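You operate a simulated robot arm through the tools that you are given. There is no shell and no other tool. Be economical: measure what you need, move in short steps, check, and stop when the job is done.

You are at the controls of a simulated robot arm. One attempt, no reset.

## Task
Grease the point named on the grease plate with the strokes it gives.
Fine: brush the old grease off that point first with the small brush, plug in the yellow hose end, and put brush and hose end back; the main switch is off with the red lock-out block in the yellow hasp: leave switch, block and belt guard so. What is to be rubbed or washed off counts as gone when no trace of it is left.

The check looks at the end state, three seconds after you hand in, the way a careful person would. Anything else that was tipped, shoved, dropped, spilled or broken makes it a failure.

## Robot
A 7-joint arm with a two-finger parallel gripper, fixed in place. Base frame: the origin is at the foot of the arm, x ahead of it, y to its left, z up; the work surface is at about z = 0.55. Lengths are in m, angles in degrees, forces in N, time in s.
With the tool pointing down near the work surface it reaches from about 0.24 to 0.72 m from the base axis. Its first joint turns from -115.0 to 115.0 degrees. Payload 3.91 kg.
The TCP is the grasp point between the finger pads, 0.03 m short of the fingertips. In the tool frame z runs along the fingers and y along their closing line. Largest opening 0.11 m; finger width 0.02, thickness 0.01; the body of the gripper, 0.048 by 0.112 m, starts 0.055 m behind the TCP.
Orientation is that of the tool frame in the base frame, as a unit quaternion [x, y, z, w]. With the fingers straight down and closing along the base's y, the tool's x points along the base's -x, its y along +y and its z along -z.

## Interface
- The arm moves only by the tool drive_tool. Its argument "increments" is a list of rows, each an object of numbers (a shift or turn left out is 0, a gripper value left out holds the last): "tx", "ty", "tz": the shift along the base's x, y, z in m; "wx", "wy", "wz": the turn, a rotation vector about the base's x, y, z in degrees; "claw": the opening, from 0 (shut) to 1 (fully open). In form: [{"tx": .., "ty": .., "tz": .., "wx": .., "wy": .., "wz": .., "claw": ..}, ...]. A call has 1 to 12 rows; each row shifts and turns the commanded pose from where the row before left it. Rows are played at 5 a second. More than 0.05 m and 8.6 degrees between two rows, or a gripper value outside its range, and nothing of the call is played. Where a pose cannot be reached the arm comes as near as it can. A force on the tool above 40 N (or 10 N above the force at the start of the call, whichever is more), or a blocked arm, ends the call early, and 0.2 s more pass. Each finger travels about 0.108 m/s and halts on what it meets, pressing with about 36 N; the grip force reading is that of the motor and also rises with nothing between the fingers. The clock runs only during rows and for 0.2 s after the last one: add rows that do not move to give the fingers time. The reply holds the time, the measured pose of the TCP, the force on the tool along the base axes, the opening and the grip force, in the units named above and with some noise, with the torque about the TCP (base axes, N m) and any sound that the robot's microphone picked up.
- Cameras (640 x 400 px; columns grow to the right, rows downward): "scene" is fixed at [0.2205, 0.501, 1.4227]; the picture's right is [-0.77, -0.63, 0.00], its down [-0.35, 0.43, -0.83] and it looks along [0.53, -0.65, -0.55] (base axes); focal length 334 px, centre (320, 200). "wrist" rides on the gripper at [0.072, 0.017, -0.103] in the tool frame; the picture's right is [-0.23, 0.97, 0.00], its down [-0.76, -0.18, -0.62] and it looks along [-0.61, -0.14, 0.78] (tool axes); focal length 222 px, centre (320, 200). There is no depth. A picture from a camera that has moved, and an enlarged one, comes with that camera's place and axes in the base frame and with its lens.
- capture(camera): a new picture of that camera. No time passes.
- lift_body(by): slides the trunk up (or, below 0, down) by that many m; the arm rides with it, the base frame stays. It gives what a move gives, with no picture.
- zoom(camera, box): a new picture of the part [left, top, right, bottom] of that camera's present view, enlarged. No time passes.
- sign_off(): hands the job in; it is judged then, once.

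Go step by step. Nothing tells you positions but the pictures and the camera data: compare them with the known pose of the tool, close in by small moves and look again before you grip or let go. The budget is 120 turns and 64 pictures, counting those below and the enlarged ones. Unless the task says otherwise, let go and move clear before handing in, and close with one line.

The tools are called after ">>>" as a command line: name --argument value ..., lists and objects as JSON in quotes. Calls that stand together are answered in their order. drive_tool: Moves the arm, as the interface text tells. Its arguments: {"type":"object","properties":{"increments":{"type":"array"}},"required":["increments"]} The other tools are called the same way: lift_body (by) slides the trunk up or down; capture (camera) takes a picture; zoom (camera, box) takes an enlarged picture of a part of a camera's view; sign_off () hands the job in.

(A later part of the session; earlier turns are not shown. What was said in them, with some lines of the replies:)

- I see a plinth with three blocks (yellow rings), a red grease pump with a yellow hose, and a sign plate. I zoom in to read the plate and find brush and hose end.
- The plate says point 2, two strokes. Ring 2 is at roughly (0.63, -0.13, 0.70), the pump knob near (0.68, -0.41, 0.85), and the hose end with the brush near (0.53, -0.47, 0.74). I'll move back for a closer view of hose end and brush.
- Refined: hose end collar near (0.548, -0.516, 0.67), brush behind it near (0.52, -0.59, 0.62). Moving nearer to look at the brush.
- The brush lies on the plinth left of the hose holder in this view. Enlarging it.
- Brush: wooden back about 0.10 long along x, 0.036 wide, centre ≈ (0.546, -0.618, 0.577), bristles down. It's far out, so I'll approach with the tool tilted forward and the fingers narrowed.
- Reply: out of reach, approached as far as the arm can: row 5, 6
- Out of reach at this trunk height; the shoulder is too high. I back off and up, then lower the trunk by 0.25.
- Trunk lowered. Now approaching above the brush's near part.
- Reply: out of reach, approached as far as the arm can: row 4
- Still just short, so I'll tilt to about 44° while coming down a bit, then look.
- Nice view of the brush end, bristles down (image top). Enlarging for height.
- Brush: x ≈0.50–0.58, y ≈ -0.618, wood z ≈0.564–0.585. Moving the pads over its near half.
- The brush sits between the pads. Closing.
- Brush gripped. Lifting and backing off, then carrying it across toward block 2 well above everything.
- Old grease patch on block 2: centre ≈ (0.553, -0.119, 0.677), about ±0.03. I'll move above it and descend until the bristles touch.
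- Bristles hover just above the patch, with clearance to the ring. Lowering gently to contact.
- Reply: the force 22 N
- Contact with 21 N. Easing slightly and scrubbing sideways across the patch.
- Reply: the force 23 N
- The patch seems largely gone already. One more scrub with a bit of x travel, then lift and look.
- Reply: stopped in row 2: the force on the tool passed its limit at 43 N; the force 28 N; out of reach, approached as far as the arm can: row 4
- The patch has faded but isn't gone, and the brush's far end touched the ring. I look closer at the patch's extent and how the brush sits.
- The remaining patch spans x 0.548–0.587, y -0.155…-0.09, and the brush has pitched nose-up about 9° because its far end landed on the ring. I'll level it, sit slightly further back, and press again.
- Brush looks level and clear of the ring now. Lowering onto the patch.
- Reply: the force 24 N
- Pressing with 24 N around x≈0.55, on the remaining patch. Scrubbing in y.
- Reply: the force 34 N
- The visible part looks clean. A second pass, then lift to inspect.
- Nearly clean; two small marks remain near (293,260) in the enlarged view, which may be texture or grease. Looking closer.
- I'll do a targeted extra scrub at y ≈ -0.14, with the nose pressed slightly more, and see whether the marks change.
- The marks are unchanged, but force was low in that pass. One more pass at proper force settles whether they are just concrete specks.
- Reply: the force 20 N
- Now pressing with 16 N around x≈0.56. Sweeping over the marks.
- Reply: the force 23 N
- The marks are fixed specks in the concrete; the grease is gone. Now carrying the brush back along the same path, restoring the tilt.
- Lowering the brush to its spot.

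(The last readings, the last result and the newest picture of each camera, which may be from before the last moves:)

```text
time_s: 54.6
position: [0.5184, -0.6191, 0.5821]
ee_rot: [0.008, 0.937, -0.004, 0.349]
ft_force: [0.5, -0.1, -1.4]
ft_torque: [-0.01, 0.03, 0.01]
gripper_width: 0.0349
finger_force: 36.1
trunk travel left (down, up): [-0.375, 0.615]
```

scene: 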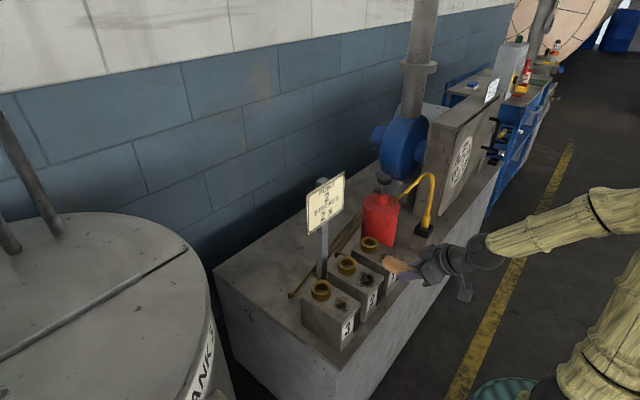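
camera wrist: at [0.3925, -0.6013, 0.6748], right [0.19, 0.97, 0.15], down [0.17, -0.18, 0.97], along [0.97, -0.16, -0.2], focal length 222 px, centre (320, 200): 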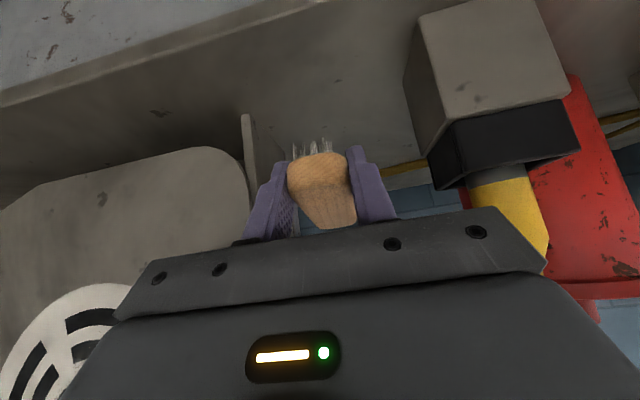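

>>> drive_tool --increments '[{"tz": -0.0015}, {"tz": -0.0015}, {}]'

>>> zoom --camera "wrist" --box '[240, 90, 400, 190]'

```text
time_s: 55.4
position: [0.5184, -0.6207, 0.5822]
ee_rot: [0.008, 0.937, -0.004, 0.348]
ft_force: [0.4, 0.7, 3.9]
ft_torque: [0.03, 0.03, -0.01]
gripper_width: 0.0351
finger_force: 36.1
trunk travel left (down, up): [-0.375, 0.615]
```

```text
4.00 times, centred on (320, 140) of wrist
camera zoom: at [0.3963, -0.6008, 0.611], right [0.19, 0.97, 0.15], down [0.17, -0.18, 0.97], along [0.97, -0.16, -0.19], focal length 888 px, centre (320, 440)
```

zoom: 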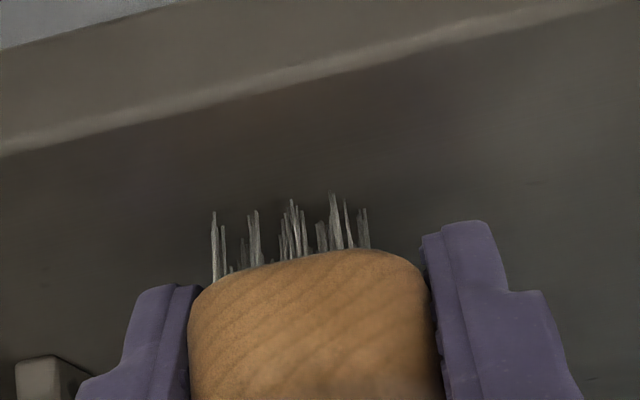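

First contact at the rear bristles. Pressing a little to let the brush level in the grip.

>>> drive_tool --increments '[{"tz": -0.001}, {"tz": -0.001}, {"tz": -0.001}, {}]'

```text
time_s: 56.4
position: [0.518, -0.6203, 0.5816]
ee_rot: [0.008, 0.937, -0.006, 0.35]
ft_force: [0.3, -1.9, 19.8]
ft_torque: [0.01, 0.06, -0.03]
gripper_width: 0.0352
finger_force: 36.1
trunk travel left (down, up): [-0.375, 0.615]
```

Relieving pressure and opening slowly.

>>> drive_tool --increments '[{"tz": 0.0015}, {"claw": 0.33}, {"claw": 0.36}, {"claw": 0.4}, {"claw": 0.5}, {"claw": 0.58}, {}]'

>>> capture --camera "wrist"

```text
time_s: 58.0
position: [0.5159, -0.6207, 0.5798]
ee_rot: [0.008, 0.937, -0.004, 0.348]
ft_force: [-8.4, -9.6, 13.0]
ft_torque: [0.11, 0.09, 0.1]
gripper_width: 0.0588
finger_force: 0.1
trunk travel left (down, up): [-0.375, 0.615]
```

```text
26 pictures are left
camera wrist: at [0.3949, -0.6013, 0.6092], right [0.19, 0.97, 0.15], down [0.17, -0.18, 0.97], along [0.97, -0.16, -0.2], focal length 222 px, centre (320, 200)
```

wrist: 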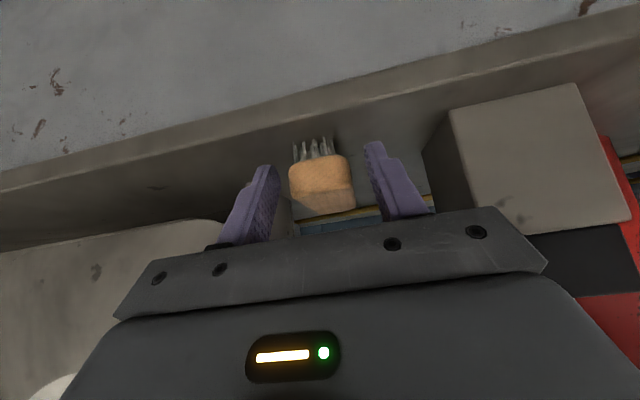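

Brush is standing free. Backing straight out along the finger direction.

>>> drive_tool --increments '[{"tz": 0.004}, {"tx": -0.01, "tz": 0.012}, {"tx": -0.03, "tz": 0.03}, {"tx": -0.03, "tz": 0.04}, {"tx": -0.02, "tz": 0.04}, {}]'

>>> capture --camera "wrist"

```text
time_s: 59.4
position: [0.4288, -0.6217, 0.7034]
ee_rot: [0.007, 0.937, -0.003, 0.349]
ft_force: [0.5, 0.8, 0.8]
ft_torque: [0.0, -0.01, 0.02]
gripper_width: 0.0635
finger_force: 0.0
trunk travel left (down, up): [-0.375, 0.615]
```

```text
25 pictures are left
camera wrist: at [0.3065, -0.6031, 0.7329], right [0.19, 0.97, 0.15], down [0.17, -0.18, 0.97], along [0.97, -0.16, -0.2], focal length 222 px, centre (320, 200)
```

wrist: 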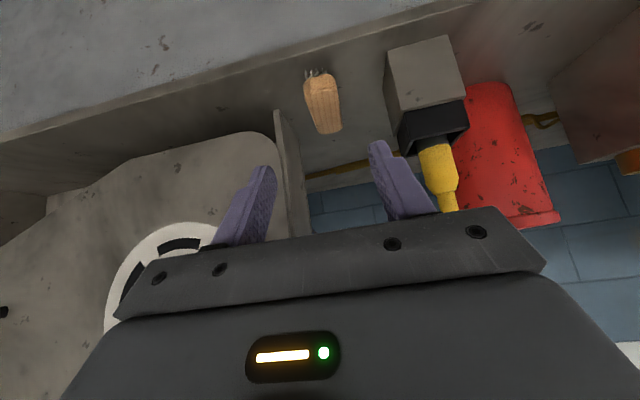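

Brush stands back where it was. Next the hose end; measuring collar and holder closely.

>>> zoom --camera "wrist" --box '[360, 100, 520, 200]'

```text
4.00 times, centred on (440, 150) of wrist
camera zoom: at [0.3065, -0.6031, 0.7329], right [0.19, 0.97, 0.15], down [0.17, -0.18, 0.97], along [0.97, -0.16, -0.2], focal length 888 px, centre (-160, 400)
```

zoom: 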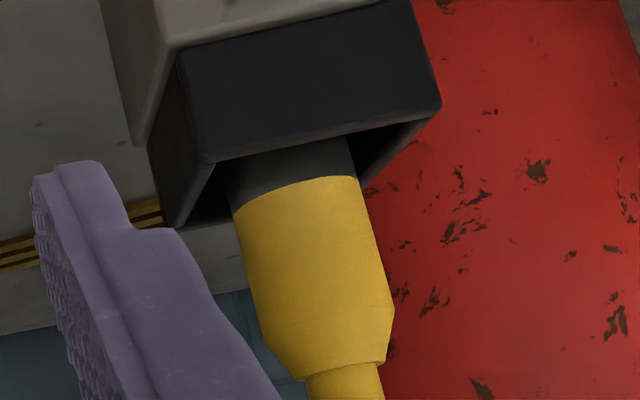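

Collar: axis ≈ (0.546, -0.517), z 0.656–0.70, radius ≈0.016, box rim ≈0.65. Going to a standoff along the finger axis.

>>> drive_tool --increments '[{"tx": 0.0, "ty": 0.035, "tz": 0.03}, {"tx": 0.005, "ty": 0.035, "tz": 0.02}, {"tx": 0.01, "ty": 0.034, "tz": 0.015}, {"tx": 0.025, "tz": -0.025}, {"tx": 0.025, "tz": -0.025}, {}]'

>>> capture --camera "wrist"

```text
time_s: 60.8
position: [0.4942, -0.5175, 0.7188]
ee_rot: [0.008, 0.937, -0.003, 0.349]
ft_force: [0.2, 0.1, 0.1]
ft_torque: [0.01, 0.01, 0.0]
gripper_width: 0.0637
finger_force: 0.0
trunk travel left (down, up): [-0.375, 0.615]
```

```text
23 pictures are left
camera wrist: at [0.3713, -0.4973, 0.7488], right [0.19, 0.97, 0.15], down [0.17, -0.18, 0.97], along [0.97, -0.16, -0.2], focal length 222 px, centre (320, 200)
```

wrist: 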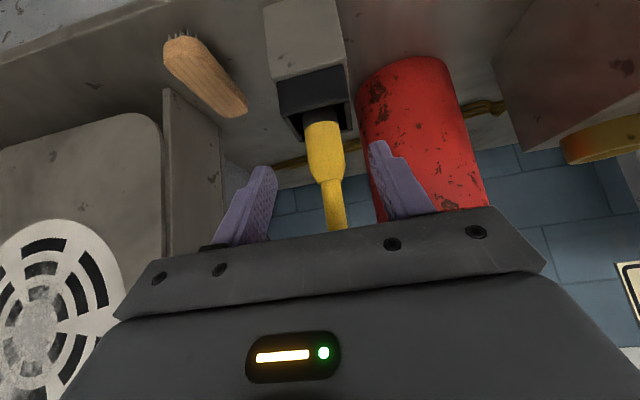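

Well centred. Advancing onto the collar and closing.

>>> drive_tool --increments '[{"tx": 0.015, "ty": 0.001, "tz": -0.01}, {"tx": 0.015, "tz": -0.01}, {"tx": 0.014, "tz": -0.009}, {"claw": 0.35}, {"claw": 0.0}, {}, {}]'

>>> capture --camera "wrist"

```text
time_s: 62.4
position: [0.5375, -0.5134, 0.6882]
ee_rot: [0.007, 0.937, -0.004, 0.348]
ft_force: [0.0, -4.0, 3.2]
ft_torque: [-0.21, -0.05, -0.04]
gripper_width: 0.0294
finger_force: 36.0
trunk travel left (down, up): [-0.375, 0.615]
```

```text
22 pictures are left
camera wrist: at [0.415, -0.4939, 0.7193], right [0.19, 0.97, 0.15], down [0.17, -0.18, 0.97], along [0.97, -0.16, -0.2], focal length 222 px, centre (320, 200)
```

wrist: 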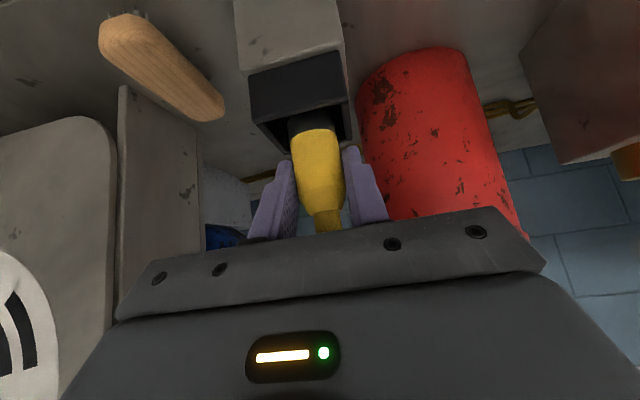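

Collar gripped; its real centre is y≈-0.513. Relieving the side force and lifting straight up.

>>> drive_tool --increments '[{"ty": 0.003}, {"tz": 0.01}, {"tz": 0.015}, {"tz": 0.02}, {"tz": 0.02}, {"tz": 0.02}, {}]'

>>> zoom --camera "scene" --box '[340, 150, 500, 250]'

>>> capture --camera "wrist"

```text
time_s: 64.0
position: [0.5376, -0.5113, 0.7776]
ee_rot: [0.008, 0.937, -0.003, 0.349]
ft_force: [0.4, -0.1, -1.7]
ft_torque: [-0.01, 0.02, 0.01]
gripper_width: 0.0294
finger_force: 35.7
trunk travel left (down, up): [-0.375, 0.615]
```

```text
4.00 times, centred on (420, 200) of scene
camera zoom: at [0.2205, 0.501, 1.4227], right [-0.77, -0.63, 0.0], down [-0.35, 0.43, -0.83], along [0.53, -0.65, -0.55], focal length 1336 px, centre (-80, 200)
```

zoom: 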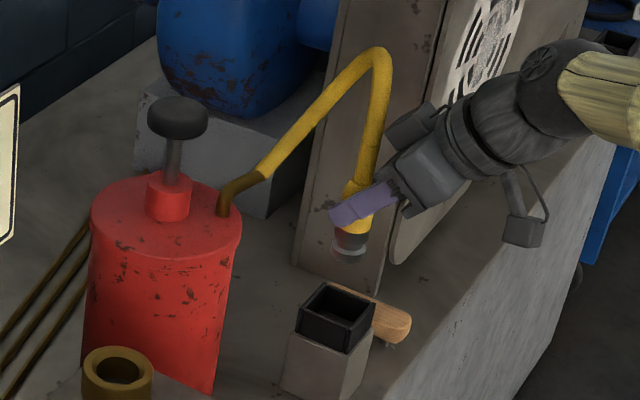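

```text
20 pictures are left
camera wrist: at [0.4157, -0.4928, 0.8068], right [0.19, 0.97, 0.15], down [0.17, -0.18, 0.97], along [0.97, -0.16, -0.2], focal length 222 px, centre (320, 200)
```

wrist: 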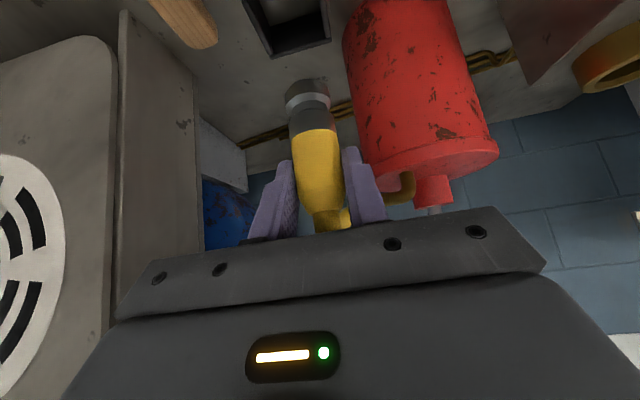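

The plug is out, its tip about 0.07 below the TCP. Carrying it in front of the pump toward block 2, stopping to the side to measure ring 2.

>>> drive_tool --increments '[{"tx": -0.01, "ty": 0.02, "tz": 0.02}, {"tx": -0.01, "ty": 0.038, "tz": 0.01}, {"tx": -0.01, "ty": 0.04, "tz": 0.01}, {"ty": 0.042}, {"ty": 0.042}, {"ty": 0.042}, {"ty": 0.042}, {"ty": 0.04}, {}]'

>>> capture --camera "wrist"

>>> zoom --camera "scene" --box '[300, 180, 460, 280]'

```text
time_s: 66.0
position: [0.5078, -0.204, 0.8161]
ee_rot: [0.009, 0.937, -0.005, 0.348]
ft_force: [-0.4, -0.6, -2.4]
ft_torque: [0.01, 0.0, 0.01]
gripper_width: 0.0291
finger_force: 36.2
trunk travel left (down, up): [-0.375, 0.615]
```

```text
19 pictures are left
camera wrist: at [0.3868, -0.1858, 0.8463], right [0.19, 0.97, 0.15], down [0.17, -0.18, 0.97], along [0.97, -0.16, -0.2], focal length 222 px, centre (320, 200)
```

wrist: 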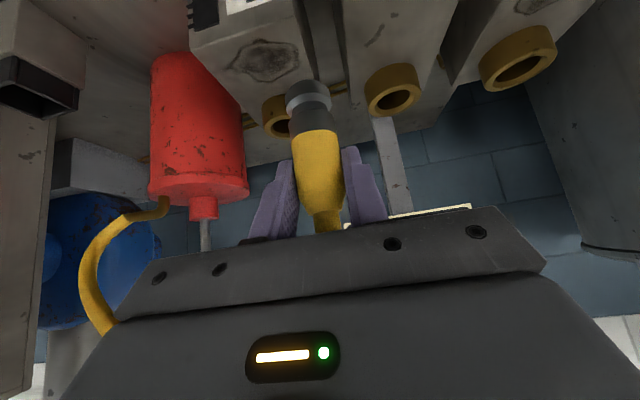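

```text
4.00 times, centred on (380, 230) of scene
camera zoom: at [0.2205, 0.501, 1.4227], right [-0.77, -0.63, 0.0], down [-0.35, 0.43, -0.83], along [0.53, -0.65, -0.55], focal length 1336 px, centre (80, 80)
```

zoom: 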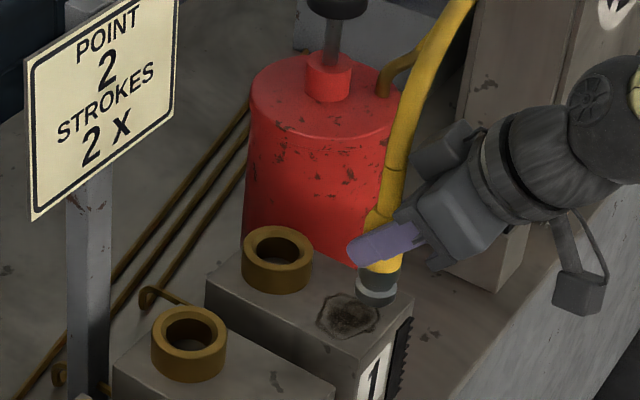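

Ring 2 is in view; enlarging to get its centre exactly.

>>> zoom --camera "wrist" --box '[280, 50, 440, 150]'

```text
4.00 times, centred on (360, 100) of wrist
camera zoom: at [0.3868, -0.1858, 0.8463], right [0.19, 0.97, 0.15], down [0.17, -0.18, 0.97], along [0.97, -0.16, -0.2], focal length 888 px, centre (160, 600)
```

zoom: 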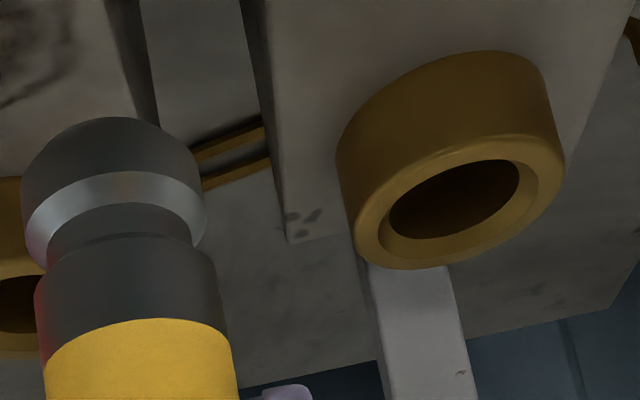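

Ring 2's top centre is (0.625, -0.1247, 0.700). Moving the plug to hover just above it.

>>> drive_tool --increments '[{"tx": 0.028, "ty": 0.02}, {"tx": 0.028, "ty": 0.02}, {"tx": 0.027, "ty": 0.02, "tz": -0.01}, {"tx": 0.027, "ty": 0.019, "tz": -0.016}, {}]'

>>> zoom --camera "scene" --box '[310, 225, 390, 275]'

>>> zoom --camera "wrist" --box '[240, 50, 400, 150]'

```text
time_s: 67.2
position: [0.6194, -0.127, 0.7891]
ee_rot: [0.007, 0.937, -0.003, 0.349]
ft_force: [0.3, -0.2, -1.5]
ft_torque: [-0.01, 0.0, 0.01]
gripper_width: 0.029
finger_force: 35.7
trunk travel left (down, up): [-0.375, 0.615]
```

```text
8.00 times, centred on (350, 250) of scene
camera zoom: at [0.2205, 0.501, 1.4227], right [-0.77, -0.63, 0.0], down [-0.35, 0.43, -0.83], along [0.53, -0.65, -0.55], focal length 2671 px, centre (80, -200)
```

zoom: 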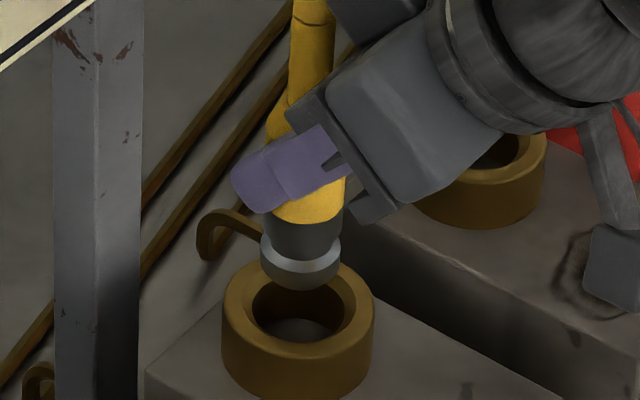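

```text
4.00 times, centred on (320, 100) of wrist
camera zoom: at [0.4967, -0.1076, 0.82], right [0.19, 0.97, 0.15], down [0.17, -0.18, 0.97], along [0.97, -0.16, -0.2], focal length 888 px, centre (320, 600)
```

zoom: 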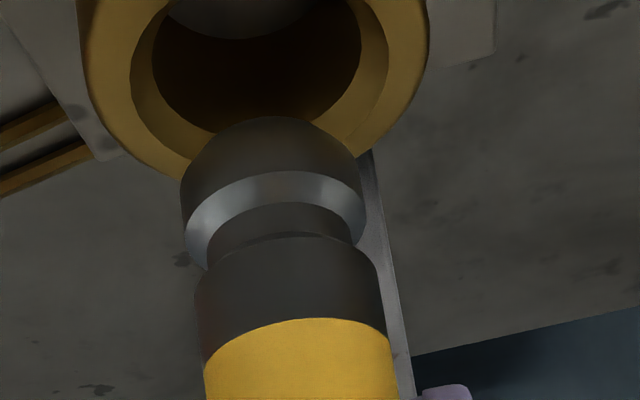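

Alignment is within about 1–2 mm (a bit more +y needed). Lowering in small steps while watching forces.

>>> drive_tool --increments '[{"ty": 0.0015, "tz": -0.008}, {"tz": -0.006}, {"tz": -0.005}, {"tz": -0.005}, {}]'

```text
time_s: 68.4
position: [0.6176, -0.1268, 0.7661]
ee_rot: [0.007, 0.937, -0.003, 0.348]
ft_force: [0.0, -0.6, -1.5]
ft_torque: [0.01, -0.03, -0.01]
gripper_width: 0.029
finger_force: 36.1
trunk travel left (down, up): [-0.375, 0.615]
```

>>> drive_tool --increments '[{"tz": -0.004}, {"tz": -0.004}, {"tz": -0.004}, {}]'

>>> zoom --camera "scene" --box '[310, 225, 390, 275]'

```text
time_s: 69.4
position: [0.6187, -0.1248, 0.754]
ee_rot: [0.007, 0.937, -0.003, 0.349]
ft_force: [0.0, -0.1, -2.5]
ft_torque: [-0.06, -0.01, -0.03]
gripper_width: 0.029
finger_force: 35.9
trunk travel left (down, up): [-0.375, 0.615]
```

```text
8.00 times, centred on (350, 250) of scene
camera zoom: at [0.2205, 0.501, 1.4227], right [-0.77, -0.63, 0.0], down [-0.35, 0.43, -0.83], along [0.53, -0.65, -0.55], focal length 2671 px, centre (80, -200)
```

zoom: 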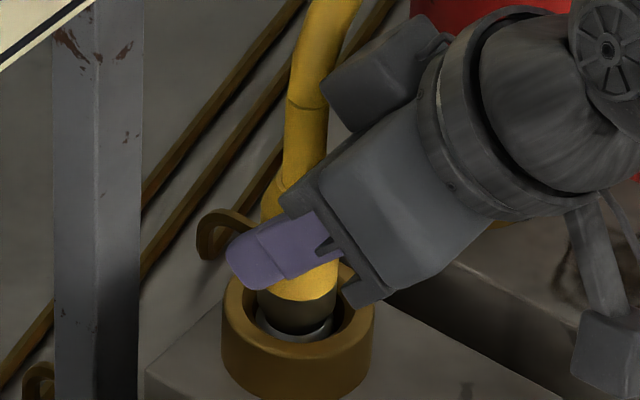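

The plug is inside the ring. Continuing down to its seat.

>>> drive_tool --increments '[{"tz": -0.003}, {"tz": -0.003}, {"tz": -0.003}, {"tz": -0.002}, {}]'

```text
time_s: 70.6
position: [0.6185, -0.1245, 0.7476]
ee_rot: [0.006, 0.934, -0.006, 0.356]
ft_force: [-4.4, -12.0, 18.5]
ft_torque: [-0.56, -0.02, -0.2]
gripper_width: 0.029
finger_force: 35.6
trunk travel left (down, up): [-0.375, 0.615]
stopped in row 5: the force on the tool passed its limit at 44 N (the readings are from after the stop); the commanded pose is now the measured one
```

>>> zoom --camera "scene" --box '[310, 225, 390, 275]'

```text
8.00 times, centred on (350, 250) of scene
camera zoom: at [0.2205, 0.501, 1.4227], right [-0.77, -0.63, 0.0], down [-0.35, 0.43, -0.83], along [0.53, -0.65, -0.55], focal length 2671 px, centre (80, -200)
```

zoom: 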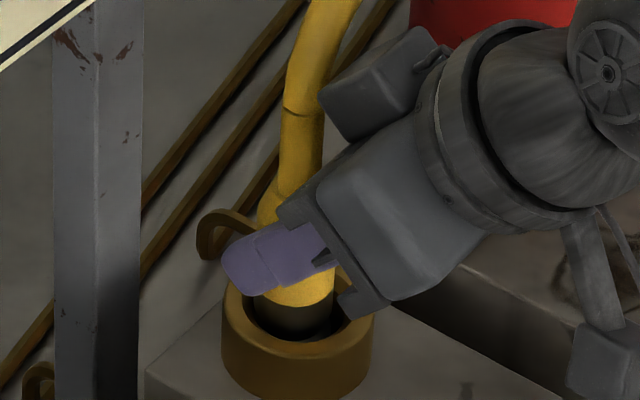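

The plug sits in the socket with the tip at floor height. Relaxing the side load and pressing once more to confirm it is seated.

>>> drive_tool --increments '[{"ty": -0.001, "wy": 0.8}, {"tz": -0.001}, {"tz": -0.001}, {}]'

```text
time_s: 71.6
position: [0.6194, -0.1257, 0.7488]
ee_rot: [0.005, 0.937, -0.005, 0.349]
ft_force: [-1.0, -5.0, 36.9]
ft_torque: [-0.23, -0.51, -0.08]
gripper_width: 0.0288
finger_force: 36.6
trunk travel left (down, up): [-0.375, 0.615]
```

Firmly seated. Unloading, opening and backing off, then checking.

>>> drive_tool --increments '[{"tz": 0.0018}, {"claw": 0.35}, {"claw": 0.6}, {}, {"tx": -0.015, "tz": 0.012}, {"tx": -0.03, "tz": 0.025}, {"tx": -0.035, "tz": 0.03}, {"tx": -0.035, "tz": 0.03}, {}]'

>>> zoom --camera "scene" --box '[290, 130, 450, 300]'

```text
time_s: 73.6
position: [0.5033, -0.1227, 0.844]
ee_rot: [0.005, 0.939, -0.004, 0.345]
ft_force: [0.0, 0.0, -0.5]
ft_torque: [0.01, 0.03, -0.03]
gripper_width: 0.0662
finger_force: 0.1
trunk travel left (down, up): [-0.375, 0.615]
```

```text
2.35 times, centred on (370, 215) of scene
camera zoom: at [0.2205, 0.501, 1.4227], right [-0.77, -0.63, 0.0], down [-0.35, 0.43, -0.83], along [0.53, -0.65, -0.55], focal length 786 px, centre (202, 165)
```

zoom: 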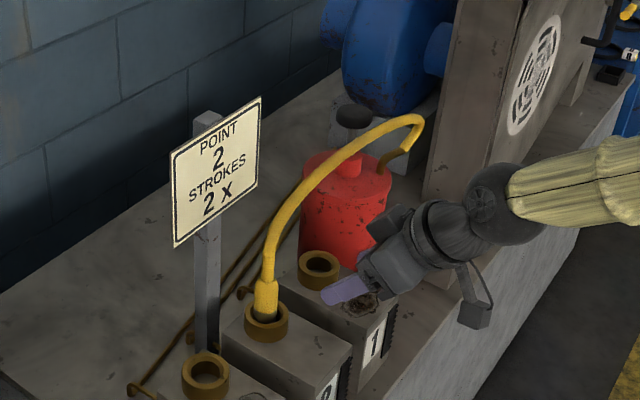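

The hose end stays seated in point 2. Now up and over to view the pump knob and where the hose runs relative to it.

>>> drive_tool --increments '[{"tx": -0.01, "tz": 0.045}, {"ty": -0.02, "tz": 0.045}, {"ty": -0.035, "tz": 0.035, "wy": 3}, {"ty": -0.04, "tz": 0.03, "wy": 3}, {"ty": -0.045, "wy": 3}, {"ty": -0.045}, {"ty": -0.045}, {"ty": -0.045}, {}]'

>>> capture --camera "wrist"

```text
time_s: 75.6
position: [0.4959, -0.3993, 0.9974]
ee_rot: [0.005, 0.963, -0.003, 0.269]
ft_force: [-0.5, -0.2, -0.3]
ft_torque: [0.0, 0.03, -0.03]
gripper_width: 0.0661
finger_force: 0.1
trunk travel left (down, up): [-0.375, 0.615]
```

```text
11 pictures are left
camera wrist: at [0.381, -0.3815, 1.0472], right [0.21, 0.97, 0.11], down [0.32, -0.18, 0.93], along [0.92, -0.16, -0.35], focal length 222 px, centre (320, 200)
```

wrist: 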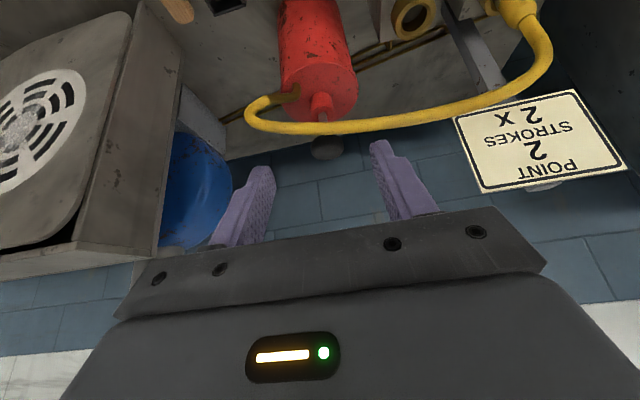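

Knob is at ≈(0.678, -0.412, 0.85); the hose crosses about 0.06 in front of it at the same height. So I need a steep tool: raising the trunk for reach, closing the fingers and reducing the tilt.

>>> lift_body --by 0.2

>>> drive_tool --increments '[{"tx": 0.03, "ty": -0.003, "tz": -0.03, "wy": 3.5, "claw": 0}, {"tx": 0.03, "ty": -0.003, "tz": -0.03, "wy": 3.5}, {"tx": 0.03, "ty": -0.003, "tz": -0.035}, {"tx": 0.03, "ty": -0.003, "tz": -0.035}, {"tx": 0.027, "tz": -0.035}, {"tx": 0.025, "tz": -0.03}, {}]'

>>> zoom --camera "scene" --box '[340, 130, 468, 210]'

```text
time_s: 77.8
position: [0.4972, -0.3992, 1.198]
ee_rot: [0.006, 0.963, -0.003, 0.27]
ft_force: [0.2, 0.8, 0.5]
ft_torque: [0.0, -0.01, -0.01]
gripper_width: 0.0658
finger_force: 0.2
trunk travel left (down, up): [-0.575, 0.415]
```

```text
time_s: 79.4
position: [0.6713, -0.4112, 1.0058]
ee_rot: [0.005, 0.978, -0.004, 0.21]
ft_force: [-0.2, 0.4, 0.5]
ft_torque: [0.02, 0.0, -0.01]
gripper_width: 0.0
finger_force: 36.0
trunk travel left (down, up): [-0.575, 0.415]
```

```text
5.00 times, centred on (404, 170) of scene
camera zoom: at [0.2205, 0.501, 1.4227], right [-0.77, -0.63, 0.0], down [-0.35, 0.43, -0.83], along [0.53, -0.65, -0.55], focal length 1669 px, centre (-100, 350)
```

zoom: 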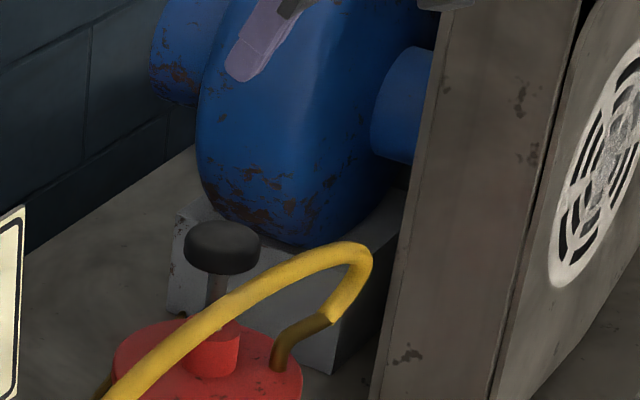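

Fingertips are over the knob (top z ≈0.853). Lowering to just above it.

>>> drive_tool --increments '[{"tx": -0.003, "ty": -0.001, "tz": -0.04}, {"tz": -0.04}, {"tz": -0.025}, {}]'

>>> zoom --camera "scene" --box '[340, 130, 468, 210]'

```text
time_s: 80.4
position: [0.6682, -0.4132, 0.8959]
ee_rot: [0.006, 0.977, -0.005, 0.212]
ft_force: [0.2, 0.6, 0.0]
ft_torque: [0.03, -0.01, -0.01]
gripper_width: 0.0
finger_force: 36.4
trunk travel left (down, up): [-0.575, 0.415]
```

```text
5.00 times, centred on (404, 170) of scene
camera zoom: at [0.2205, 0.501, 1.4227], right [-0.77, -0.63, 0.0], down [-0.35, 0.43, -0.83], along [0.53, -0.65, -0.55], focal length 1669 px, centre (-100, 350)
```

zoom: 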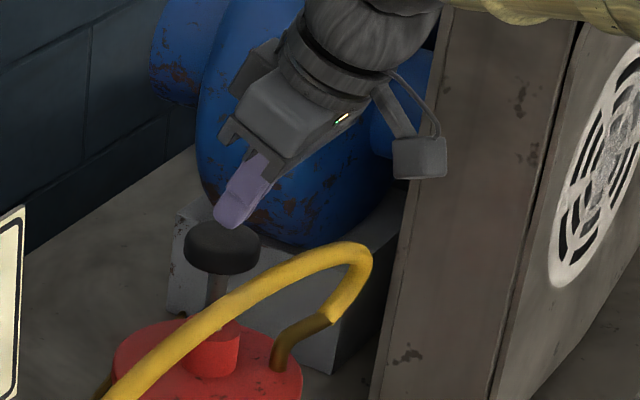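

Tip is about 1 cm above the knob and clear of the hose. Starting the first stroke slowly.

>>> drive_tool --increments '[{"tz": -0.008}, {"tz": -0.006}, {"tz": -0.006}, {}]'

```text
time_s: 81.4
position: [0.6661, -0.4111, 0.8778]
ee_rot: [0.005, 0.977, -0.005, 0.211]
ft_force: [2.2, -0.1, 4.2]
ft_torque: [0.03, -0.07, 0.03]
gripper_width: 0.0
finger_force: 36.0
trunk travel left (down, up): [-0.575, 0.415]
```

Contact with light force. Pressing through the stroke.

>>> drive_tool --increments '[{"tz": -0.006}, {"tz": -0.006}, {"tz": -0.006}, {"tz": -0.006}, {}]'

```text
time_s: 82.6
position: [0.6649, -0.4128, 0.8611]
ee_rot: [0.005, 0.976, -0.008, 0.216]
ft_force: [3.9, 1.6, 34.5]
ft_torque: [0.04, -0.26, -0.24]
gripper_width: 0.0
finger_force: 35.9
trunk travel left (down, up): [-0.575, 0.415]
heard: click
```

A click: first stroke done. Releasing fully, then the second identical stroke.

>>> drive_tool --increments '[{"tz": 0.01}, {"tz": 0.01}, {"tz": 0.01}, {"tz": 0.008}, {}, {}]'

>>> drive_tool --increments '[{"tz": -0.008}, {"tz": -0.006}, {"tz": -0.006}, {"tz": -0.006}, {"tz": -0.006}, {"tz": -0.006}, {}]'

```text
time_s: 84.0
position: [0.6671, -0.4116, 0.8921]
ee_rot: [0.006, 0.978, -0.004, 0.21]
ft_force: [-1.1, -0.4, 1.9]
ft_torque: [0.02, 0.02, -0.01]
gripper_width: 0.0002
finger_force: 36.2
trunk travel left (down, up): [-0.575, 0.415]
```

```text
time_s: 85.6
position: [0.6665, -0.4122, 0.8602]
ee_rot: [0.005, 0.977, -0.007, 0.215]
ft_force: [3.1, 0.7, 30.1]
ft_torque: [0.01, -0.24, 0.16]
gripper_width: 0.0001
finger_force: 36.0
trunk travel left (down, up): [-0.575, 0.415]
heard: click
```

Two clicks, two strokes. Retreating up and back, restoring trunk height and tilt to fetch the hose end.

>>> drive_tool --increments '[{"tz": 0.03}, {"tz": 0.04}, {"tz": 0.045}, {"tz": 0.04}, {"tx": -0.03, "tz": 0.035}, {"tx": -0.035, "tz": 0.03}, {"tx": -0.04, "tz": 0.025, "wy": -3.5}, {"tx": -0.04, "tz": 0.025, "wy": -3.5}, {"tx": -0.025, "tz": 0.025}, {}]'

>>> lift_body --by -0.2

>>> drive_tool --increments '[{"ty": 0.045, "claw": 0.6}, {"ty": 0.045}, {"ty": 0.045}, {"ty": 0.045, "wy": -3}, {"ty": 0.04, "wy": -3, "tz": -0.03}, {"ty": 0.035, "wy": -3, "tz": -0.035}, {"ty": 0.031, "tz": -0.035}, {"tz": -0.045}, {}]'

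>>> capture --camera "wrist"

```text
time_s: 87.8
position: [0.4946, -0.4121, 1.1498]
ee_rot: [0.006, 0.963, -0.004, 0.27]
ft_force: [0.5, 0.2, -0.6]
ft_torque: [-0.02, 0.03, 0.01]
gripper_width: 0.0003
finger_force: 36.2
trunk travel left (down, up): [-0.575, 0.415]
```

```text
time_s: 89.9
position: [0.4946, -0.4135, 0.9501]
ee_rot: [0.006, 0.963, -0.004, 0.269]
ft_force: [0.9, -0.2, -1.3]
ft_torque: [-0.01, -0.02, 0.01]
gripper_width: 0.0001
finger_force: 36.5
trunk travel left (down, up): [-0.375, 0.615]
```

```text
time_s: 91.9
position: [0.4963, -0.128, 0.8055]
ee_rot: [0.006, 0.939, -0.004, 0.344]
ft_force: [-0.4, 0.2, -0.4]
ft_torque: [0.03, -0.02, -0.02]
gripper_width: 0.0662
finger_force: 0.1
trunk travel left (down, up): [-0.375, 0.615]
```

```text
8 pictures are left
camera wrist: at [0.3747, -0.1098, 0.836], right [0.19, 0.97, 0.14], down [0.18, -0.18, 0.97], along [0.97, -0.16, -0.2], focal length 222 px, centre (320, 200)
```

wrist: 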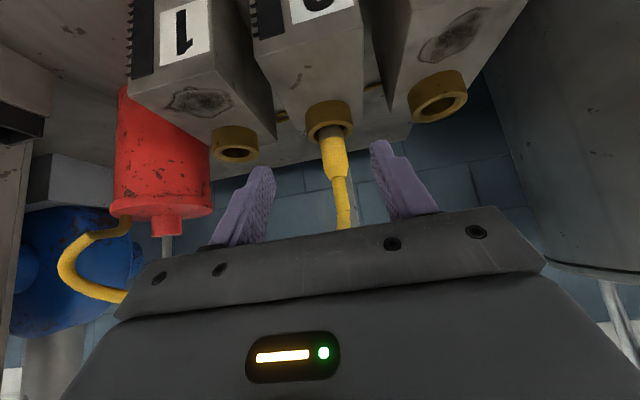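

Collar is at y≈-0.125 as left. Advancing onto it and gripping.

>>> drive_tool --increments '[{"tx": 0.032, "ty": 0.003, "tz": -0.008}, {"tx": 0.032, "tz": -0.013}, {"tx": 0.032, "tz": -0.018}, {"tx": 0.0265, "tz": -0.0165}, {"claw": 0.35}, {"claw": 0.0}, {}, {}]'

```text
time_s: 93.7
position: [0.619, -0.1248, 0.7511]
ee_rot: [0.006, 0.939, -0.004, 0.345]
ft_force: [1.7, -1.9, 2.0]
ft_torque: [-0.14, -0.15, -0.07]
gripper_width: 0.0293
finger_force: 36.1
trunk travel left (down, up): [-0.375, 0.615]
```

Gripped. Pulling straight up out of the socket and moving back a bit.

>>> drive_tool --increments '[{"tz": 0.006}, {"tz": 0.008}, {"tz": 0.012}, {"tz": 0.02}, {"tz": 0.025}, {}]'

>>> drive_tool --increments '[{"tx": -0.027, "ty": -0.02}, {"tx": -0.028, "ty": -0.02}, {"tx": -0.028, "ty": -0.02}, {"tx": -0.028, "ty": -0.02}, {"ty": -0.042}, {"ty": -0.042}, {"ty": -0.042}, {"ty": -0.042}, {"ty": -0.042}, {"tx": 0.01, "ty": -0.04}, {"tx": 0.01, "ty": -0.038}, {}]'

```text
time_s: 95.1
position: [0.619, -0.1244, 0.8217]
ee_rot: [0.005, 0.939, -0.003, 0.344]
ft_force: [0.0, -0.2, -1.7]
ft_torque: [0.0, 0.02, 0.03]
gripper_width: 0.0289
finger_force: 36.0
trunk travel left (down, up): [-0.375, 0.615]
```

```text
time_s: 97.7
position: [0.5278, -0.4906, 0.8172]
ee_rot: [0.007, 0.939, -0.004, 0.345]
ft_force: [0.4, 0.0, -1.0]
ft_torque: [-0.04, 0.03, -0.01]
gripper_width: 0.0289
finger_force: 36.2
trunk travel left (down, up): [-0.375, 0.615]
```

Now over the holder: lining up to the pose at which it was taken.

>>> drive_tool --increments '[{"tx": 0.0095, "ty": -0.0225, "tz": -0.01}, {"tz": -0.025}, {}]'

>>> zoom --camera "scene" --box '[395, 185, 475, 235]'

>>> capture --camera "wrist"

```text
time_s: 98.5
position: [0.5355, -0.5132, 0.7834]
ee_rot: [0.006, 0.939, -0.003, 0.345]
ft_force: [0.4, 0.6, -1.2]
ft_torque: [0.0, 0.0, 0.0]
gripper_width: 0.029
finger_force: 35.9
trunk travel left (down, up): [-0.375, 0.615]
```

```text
8.00 times, centred on (435, 210) of scene
camera zoom: at [0.2205, 0.501, 1.4227], right [-0.77, -0.63, 0.0], down [-0.35, 0.43, -0.83], along [0.53, -0.65, -0.55], focal length 2671 px, centre (-600, 120)
```

zoom: 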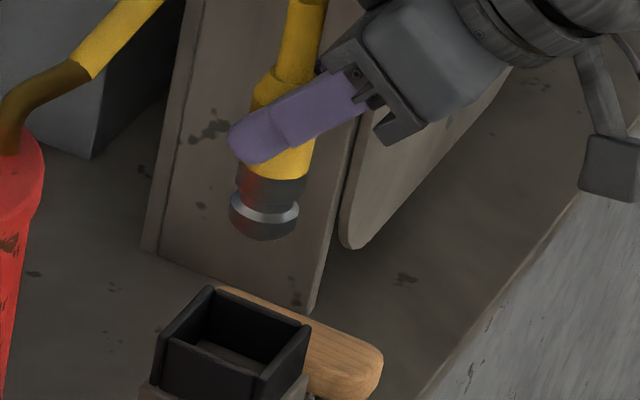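

```text
6 pictures are left
camera wrist: at [0.4128, -0.4951, 0.8136], right [0.19, 0.97, 0.14], down [0.17, -0.18, 0.97], along [0.97, -0.16, -0.2], focal length 222 px, centre (320, 200)
```

wrist: 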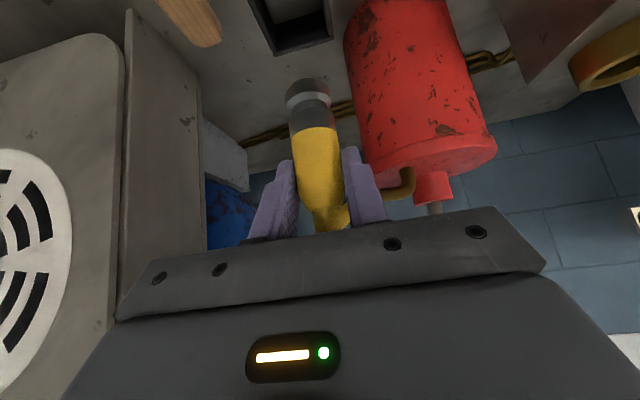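

Tip will land inside the holder opening. Lowering in.

>>> drive_tool --increments '[{"tx": 0.0015, "tz": -0.03}, {"tz": -0.02}, {"tz": -0.015}, {"tz": -0.01}, {"tz": -0.008}, {"tz": -0.004}, {}]'

```text
time_s: 100.1
position: [0.5394, -0.5147, 0.6978]
ee_rot: [0.007, 0.939, -0.004, 0.344]
ft_force: [0.4, -0.1, -2.5]
ft_torque: [0.01, 0.02, -0.03]
gripper_width: 0.0286
finger_force: 36.3
trunk travel left (down, up): [-0.375, 0.615]
```

>>> drive_tool --increments '[{"tz": -0.003}, {"tz": -0.003}, {"tz": -0.002}, {}]'

```text
time_s: 101.1
position: [0.5377, -0.5144, 0.6903]
ee_rot: [0.006, 0.938, -0.005, 0.346]
ft_force: [0.3, -0.3, 11.3]
ft_torque: [0.1, -0.02, 0.03]
gripper_width: 0.0288
finger_force: 36.6
trunk travel left (down, up): [-0.375, 0.615]
```

Seated on the holder floor (11 N at the expected height). Opening and backing out along the fingers.

>>> drive_tool --increments '[{"tz": 0.001}, {"claw": 0.35}, {"claw": 0.58}, {}, {"tx": -0.015, "tz": 0.012}, {"tx": -0.03, "tz": 0.025}, {"tx": -0.035, "tz": 0.035}, {"tx": -0.035, "tz": 0.035}, {"tz": 0.045}, {}]'

>>> zoom --camera "scene" --box '[370, 150, 498, 250]'

>>> zoom --camera "scene" --box '[280, 200, 440, 320]'

```text
time_s: 103.3
position: [0.4266, -0.5163, 0.8406]
ee_rot: [0.007, 0.939, -0.004, 0.345]
ft_force: [0.6, -0.1, 0.4]
ft_torque: [0.0, -0.02, 0.0]
gripper_width: 0.0637
finger_force: 0.0
trunk travel left (down, up): [-0.375, 0.615]
```

```text
4.00 times, centred on (434, 200) of scene
camera zoom: at [0.2205, 0.501, 1.4227], right [-0.77, -0.63, 0.0], down [-0.35, 0.43, -0.83], along [0.53, -0.65, -0.55], focal length 1336 px, centre (-136, 200)
```

zoom: 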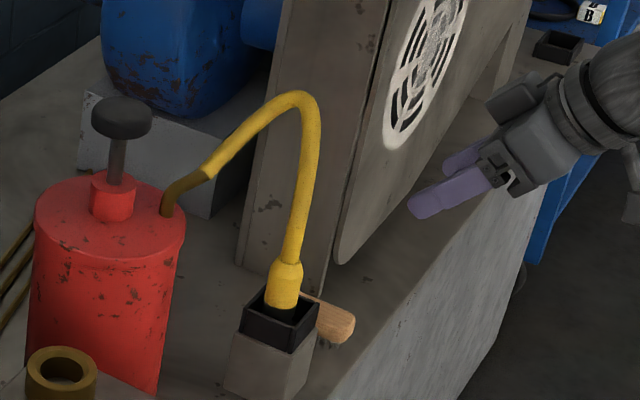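

```text
3.33 times, centred on (360, 260) of scene
camera zoom: at [0.2205, 0.501, 1.4227], right [-0.77, -0.63, 0.0], down [-0.35, 0.43, -0.83], along [0.53, -0.65, -0.55], focal length 1113 px, centre (187, 0)
```

zoom: 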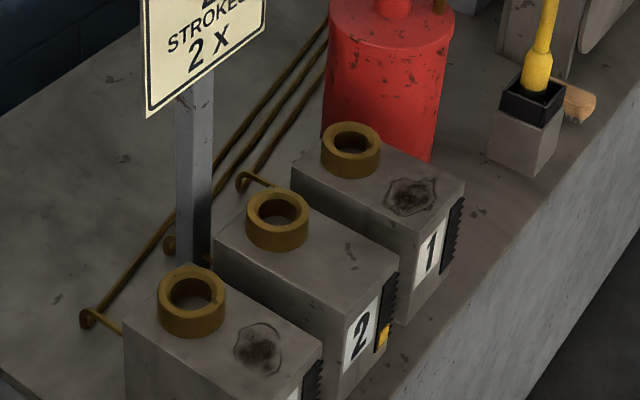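

Everything is back in place: the hose end is in its holder, the brush on its spot, point 2 is clean with its gauge showing grease, and the arm is clear. Handing in.

>>> sign_off

```text
The job is handed in.
```

I brushed point 2 clean and greased it with two strokes, a click on each. The brush and yellow hose end are back in place, and I did not touch the switch, lock-out block or belt guard. Two small dark specks remain on block 2. They did not change under repeated brushing, so I took them for marks in the concrete.
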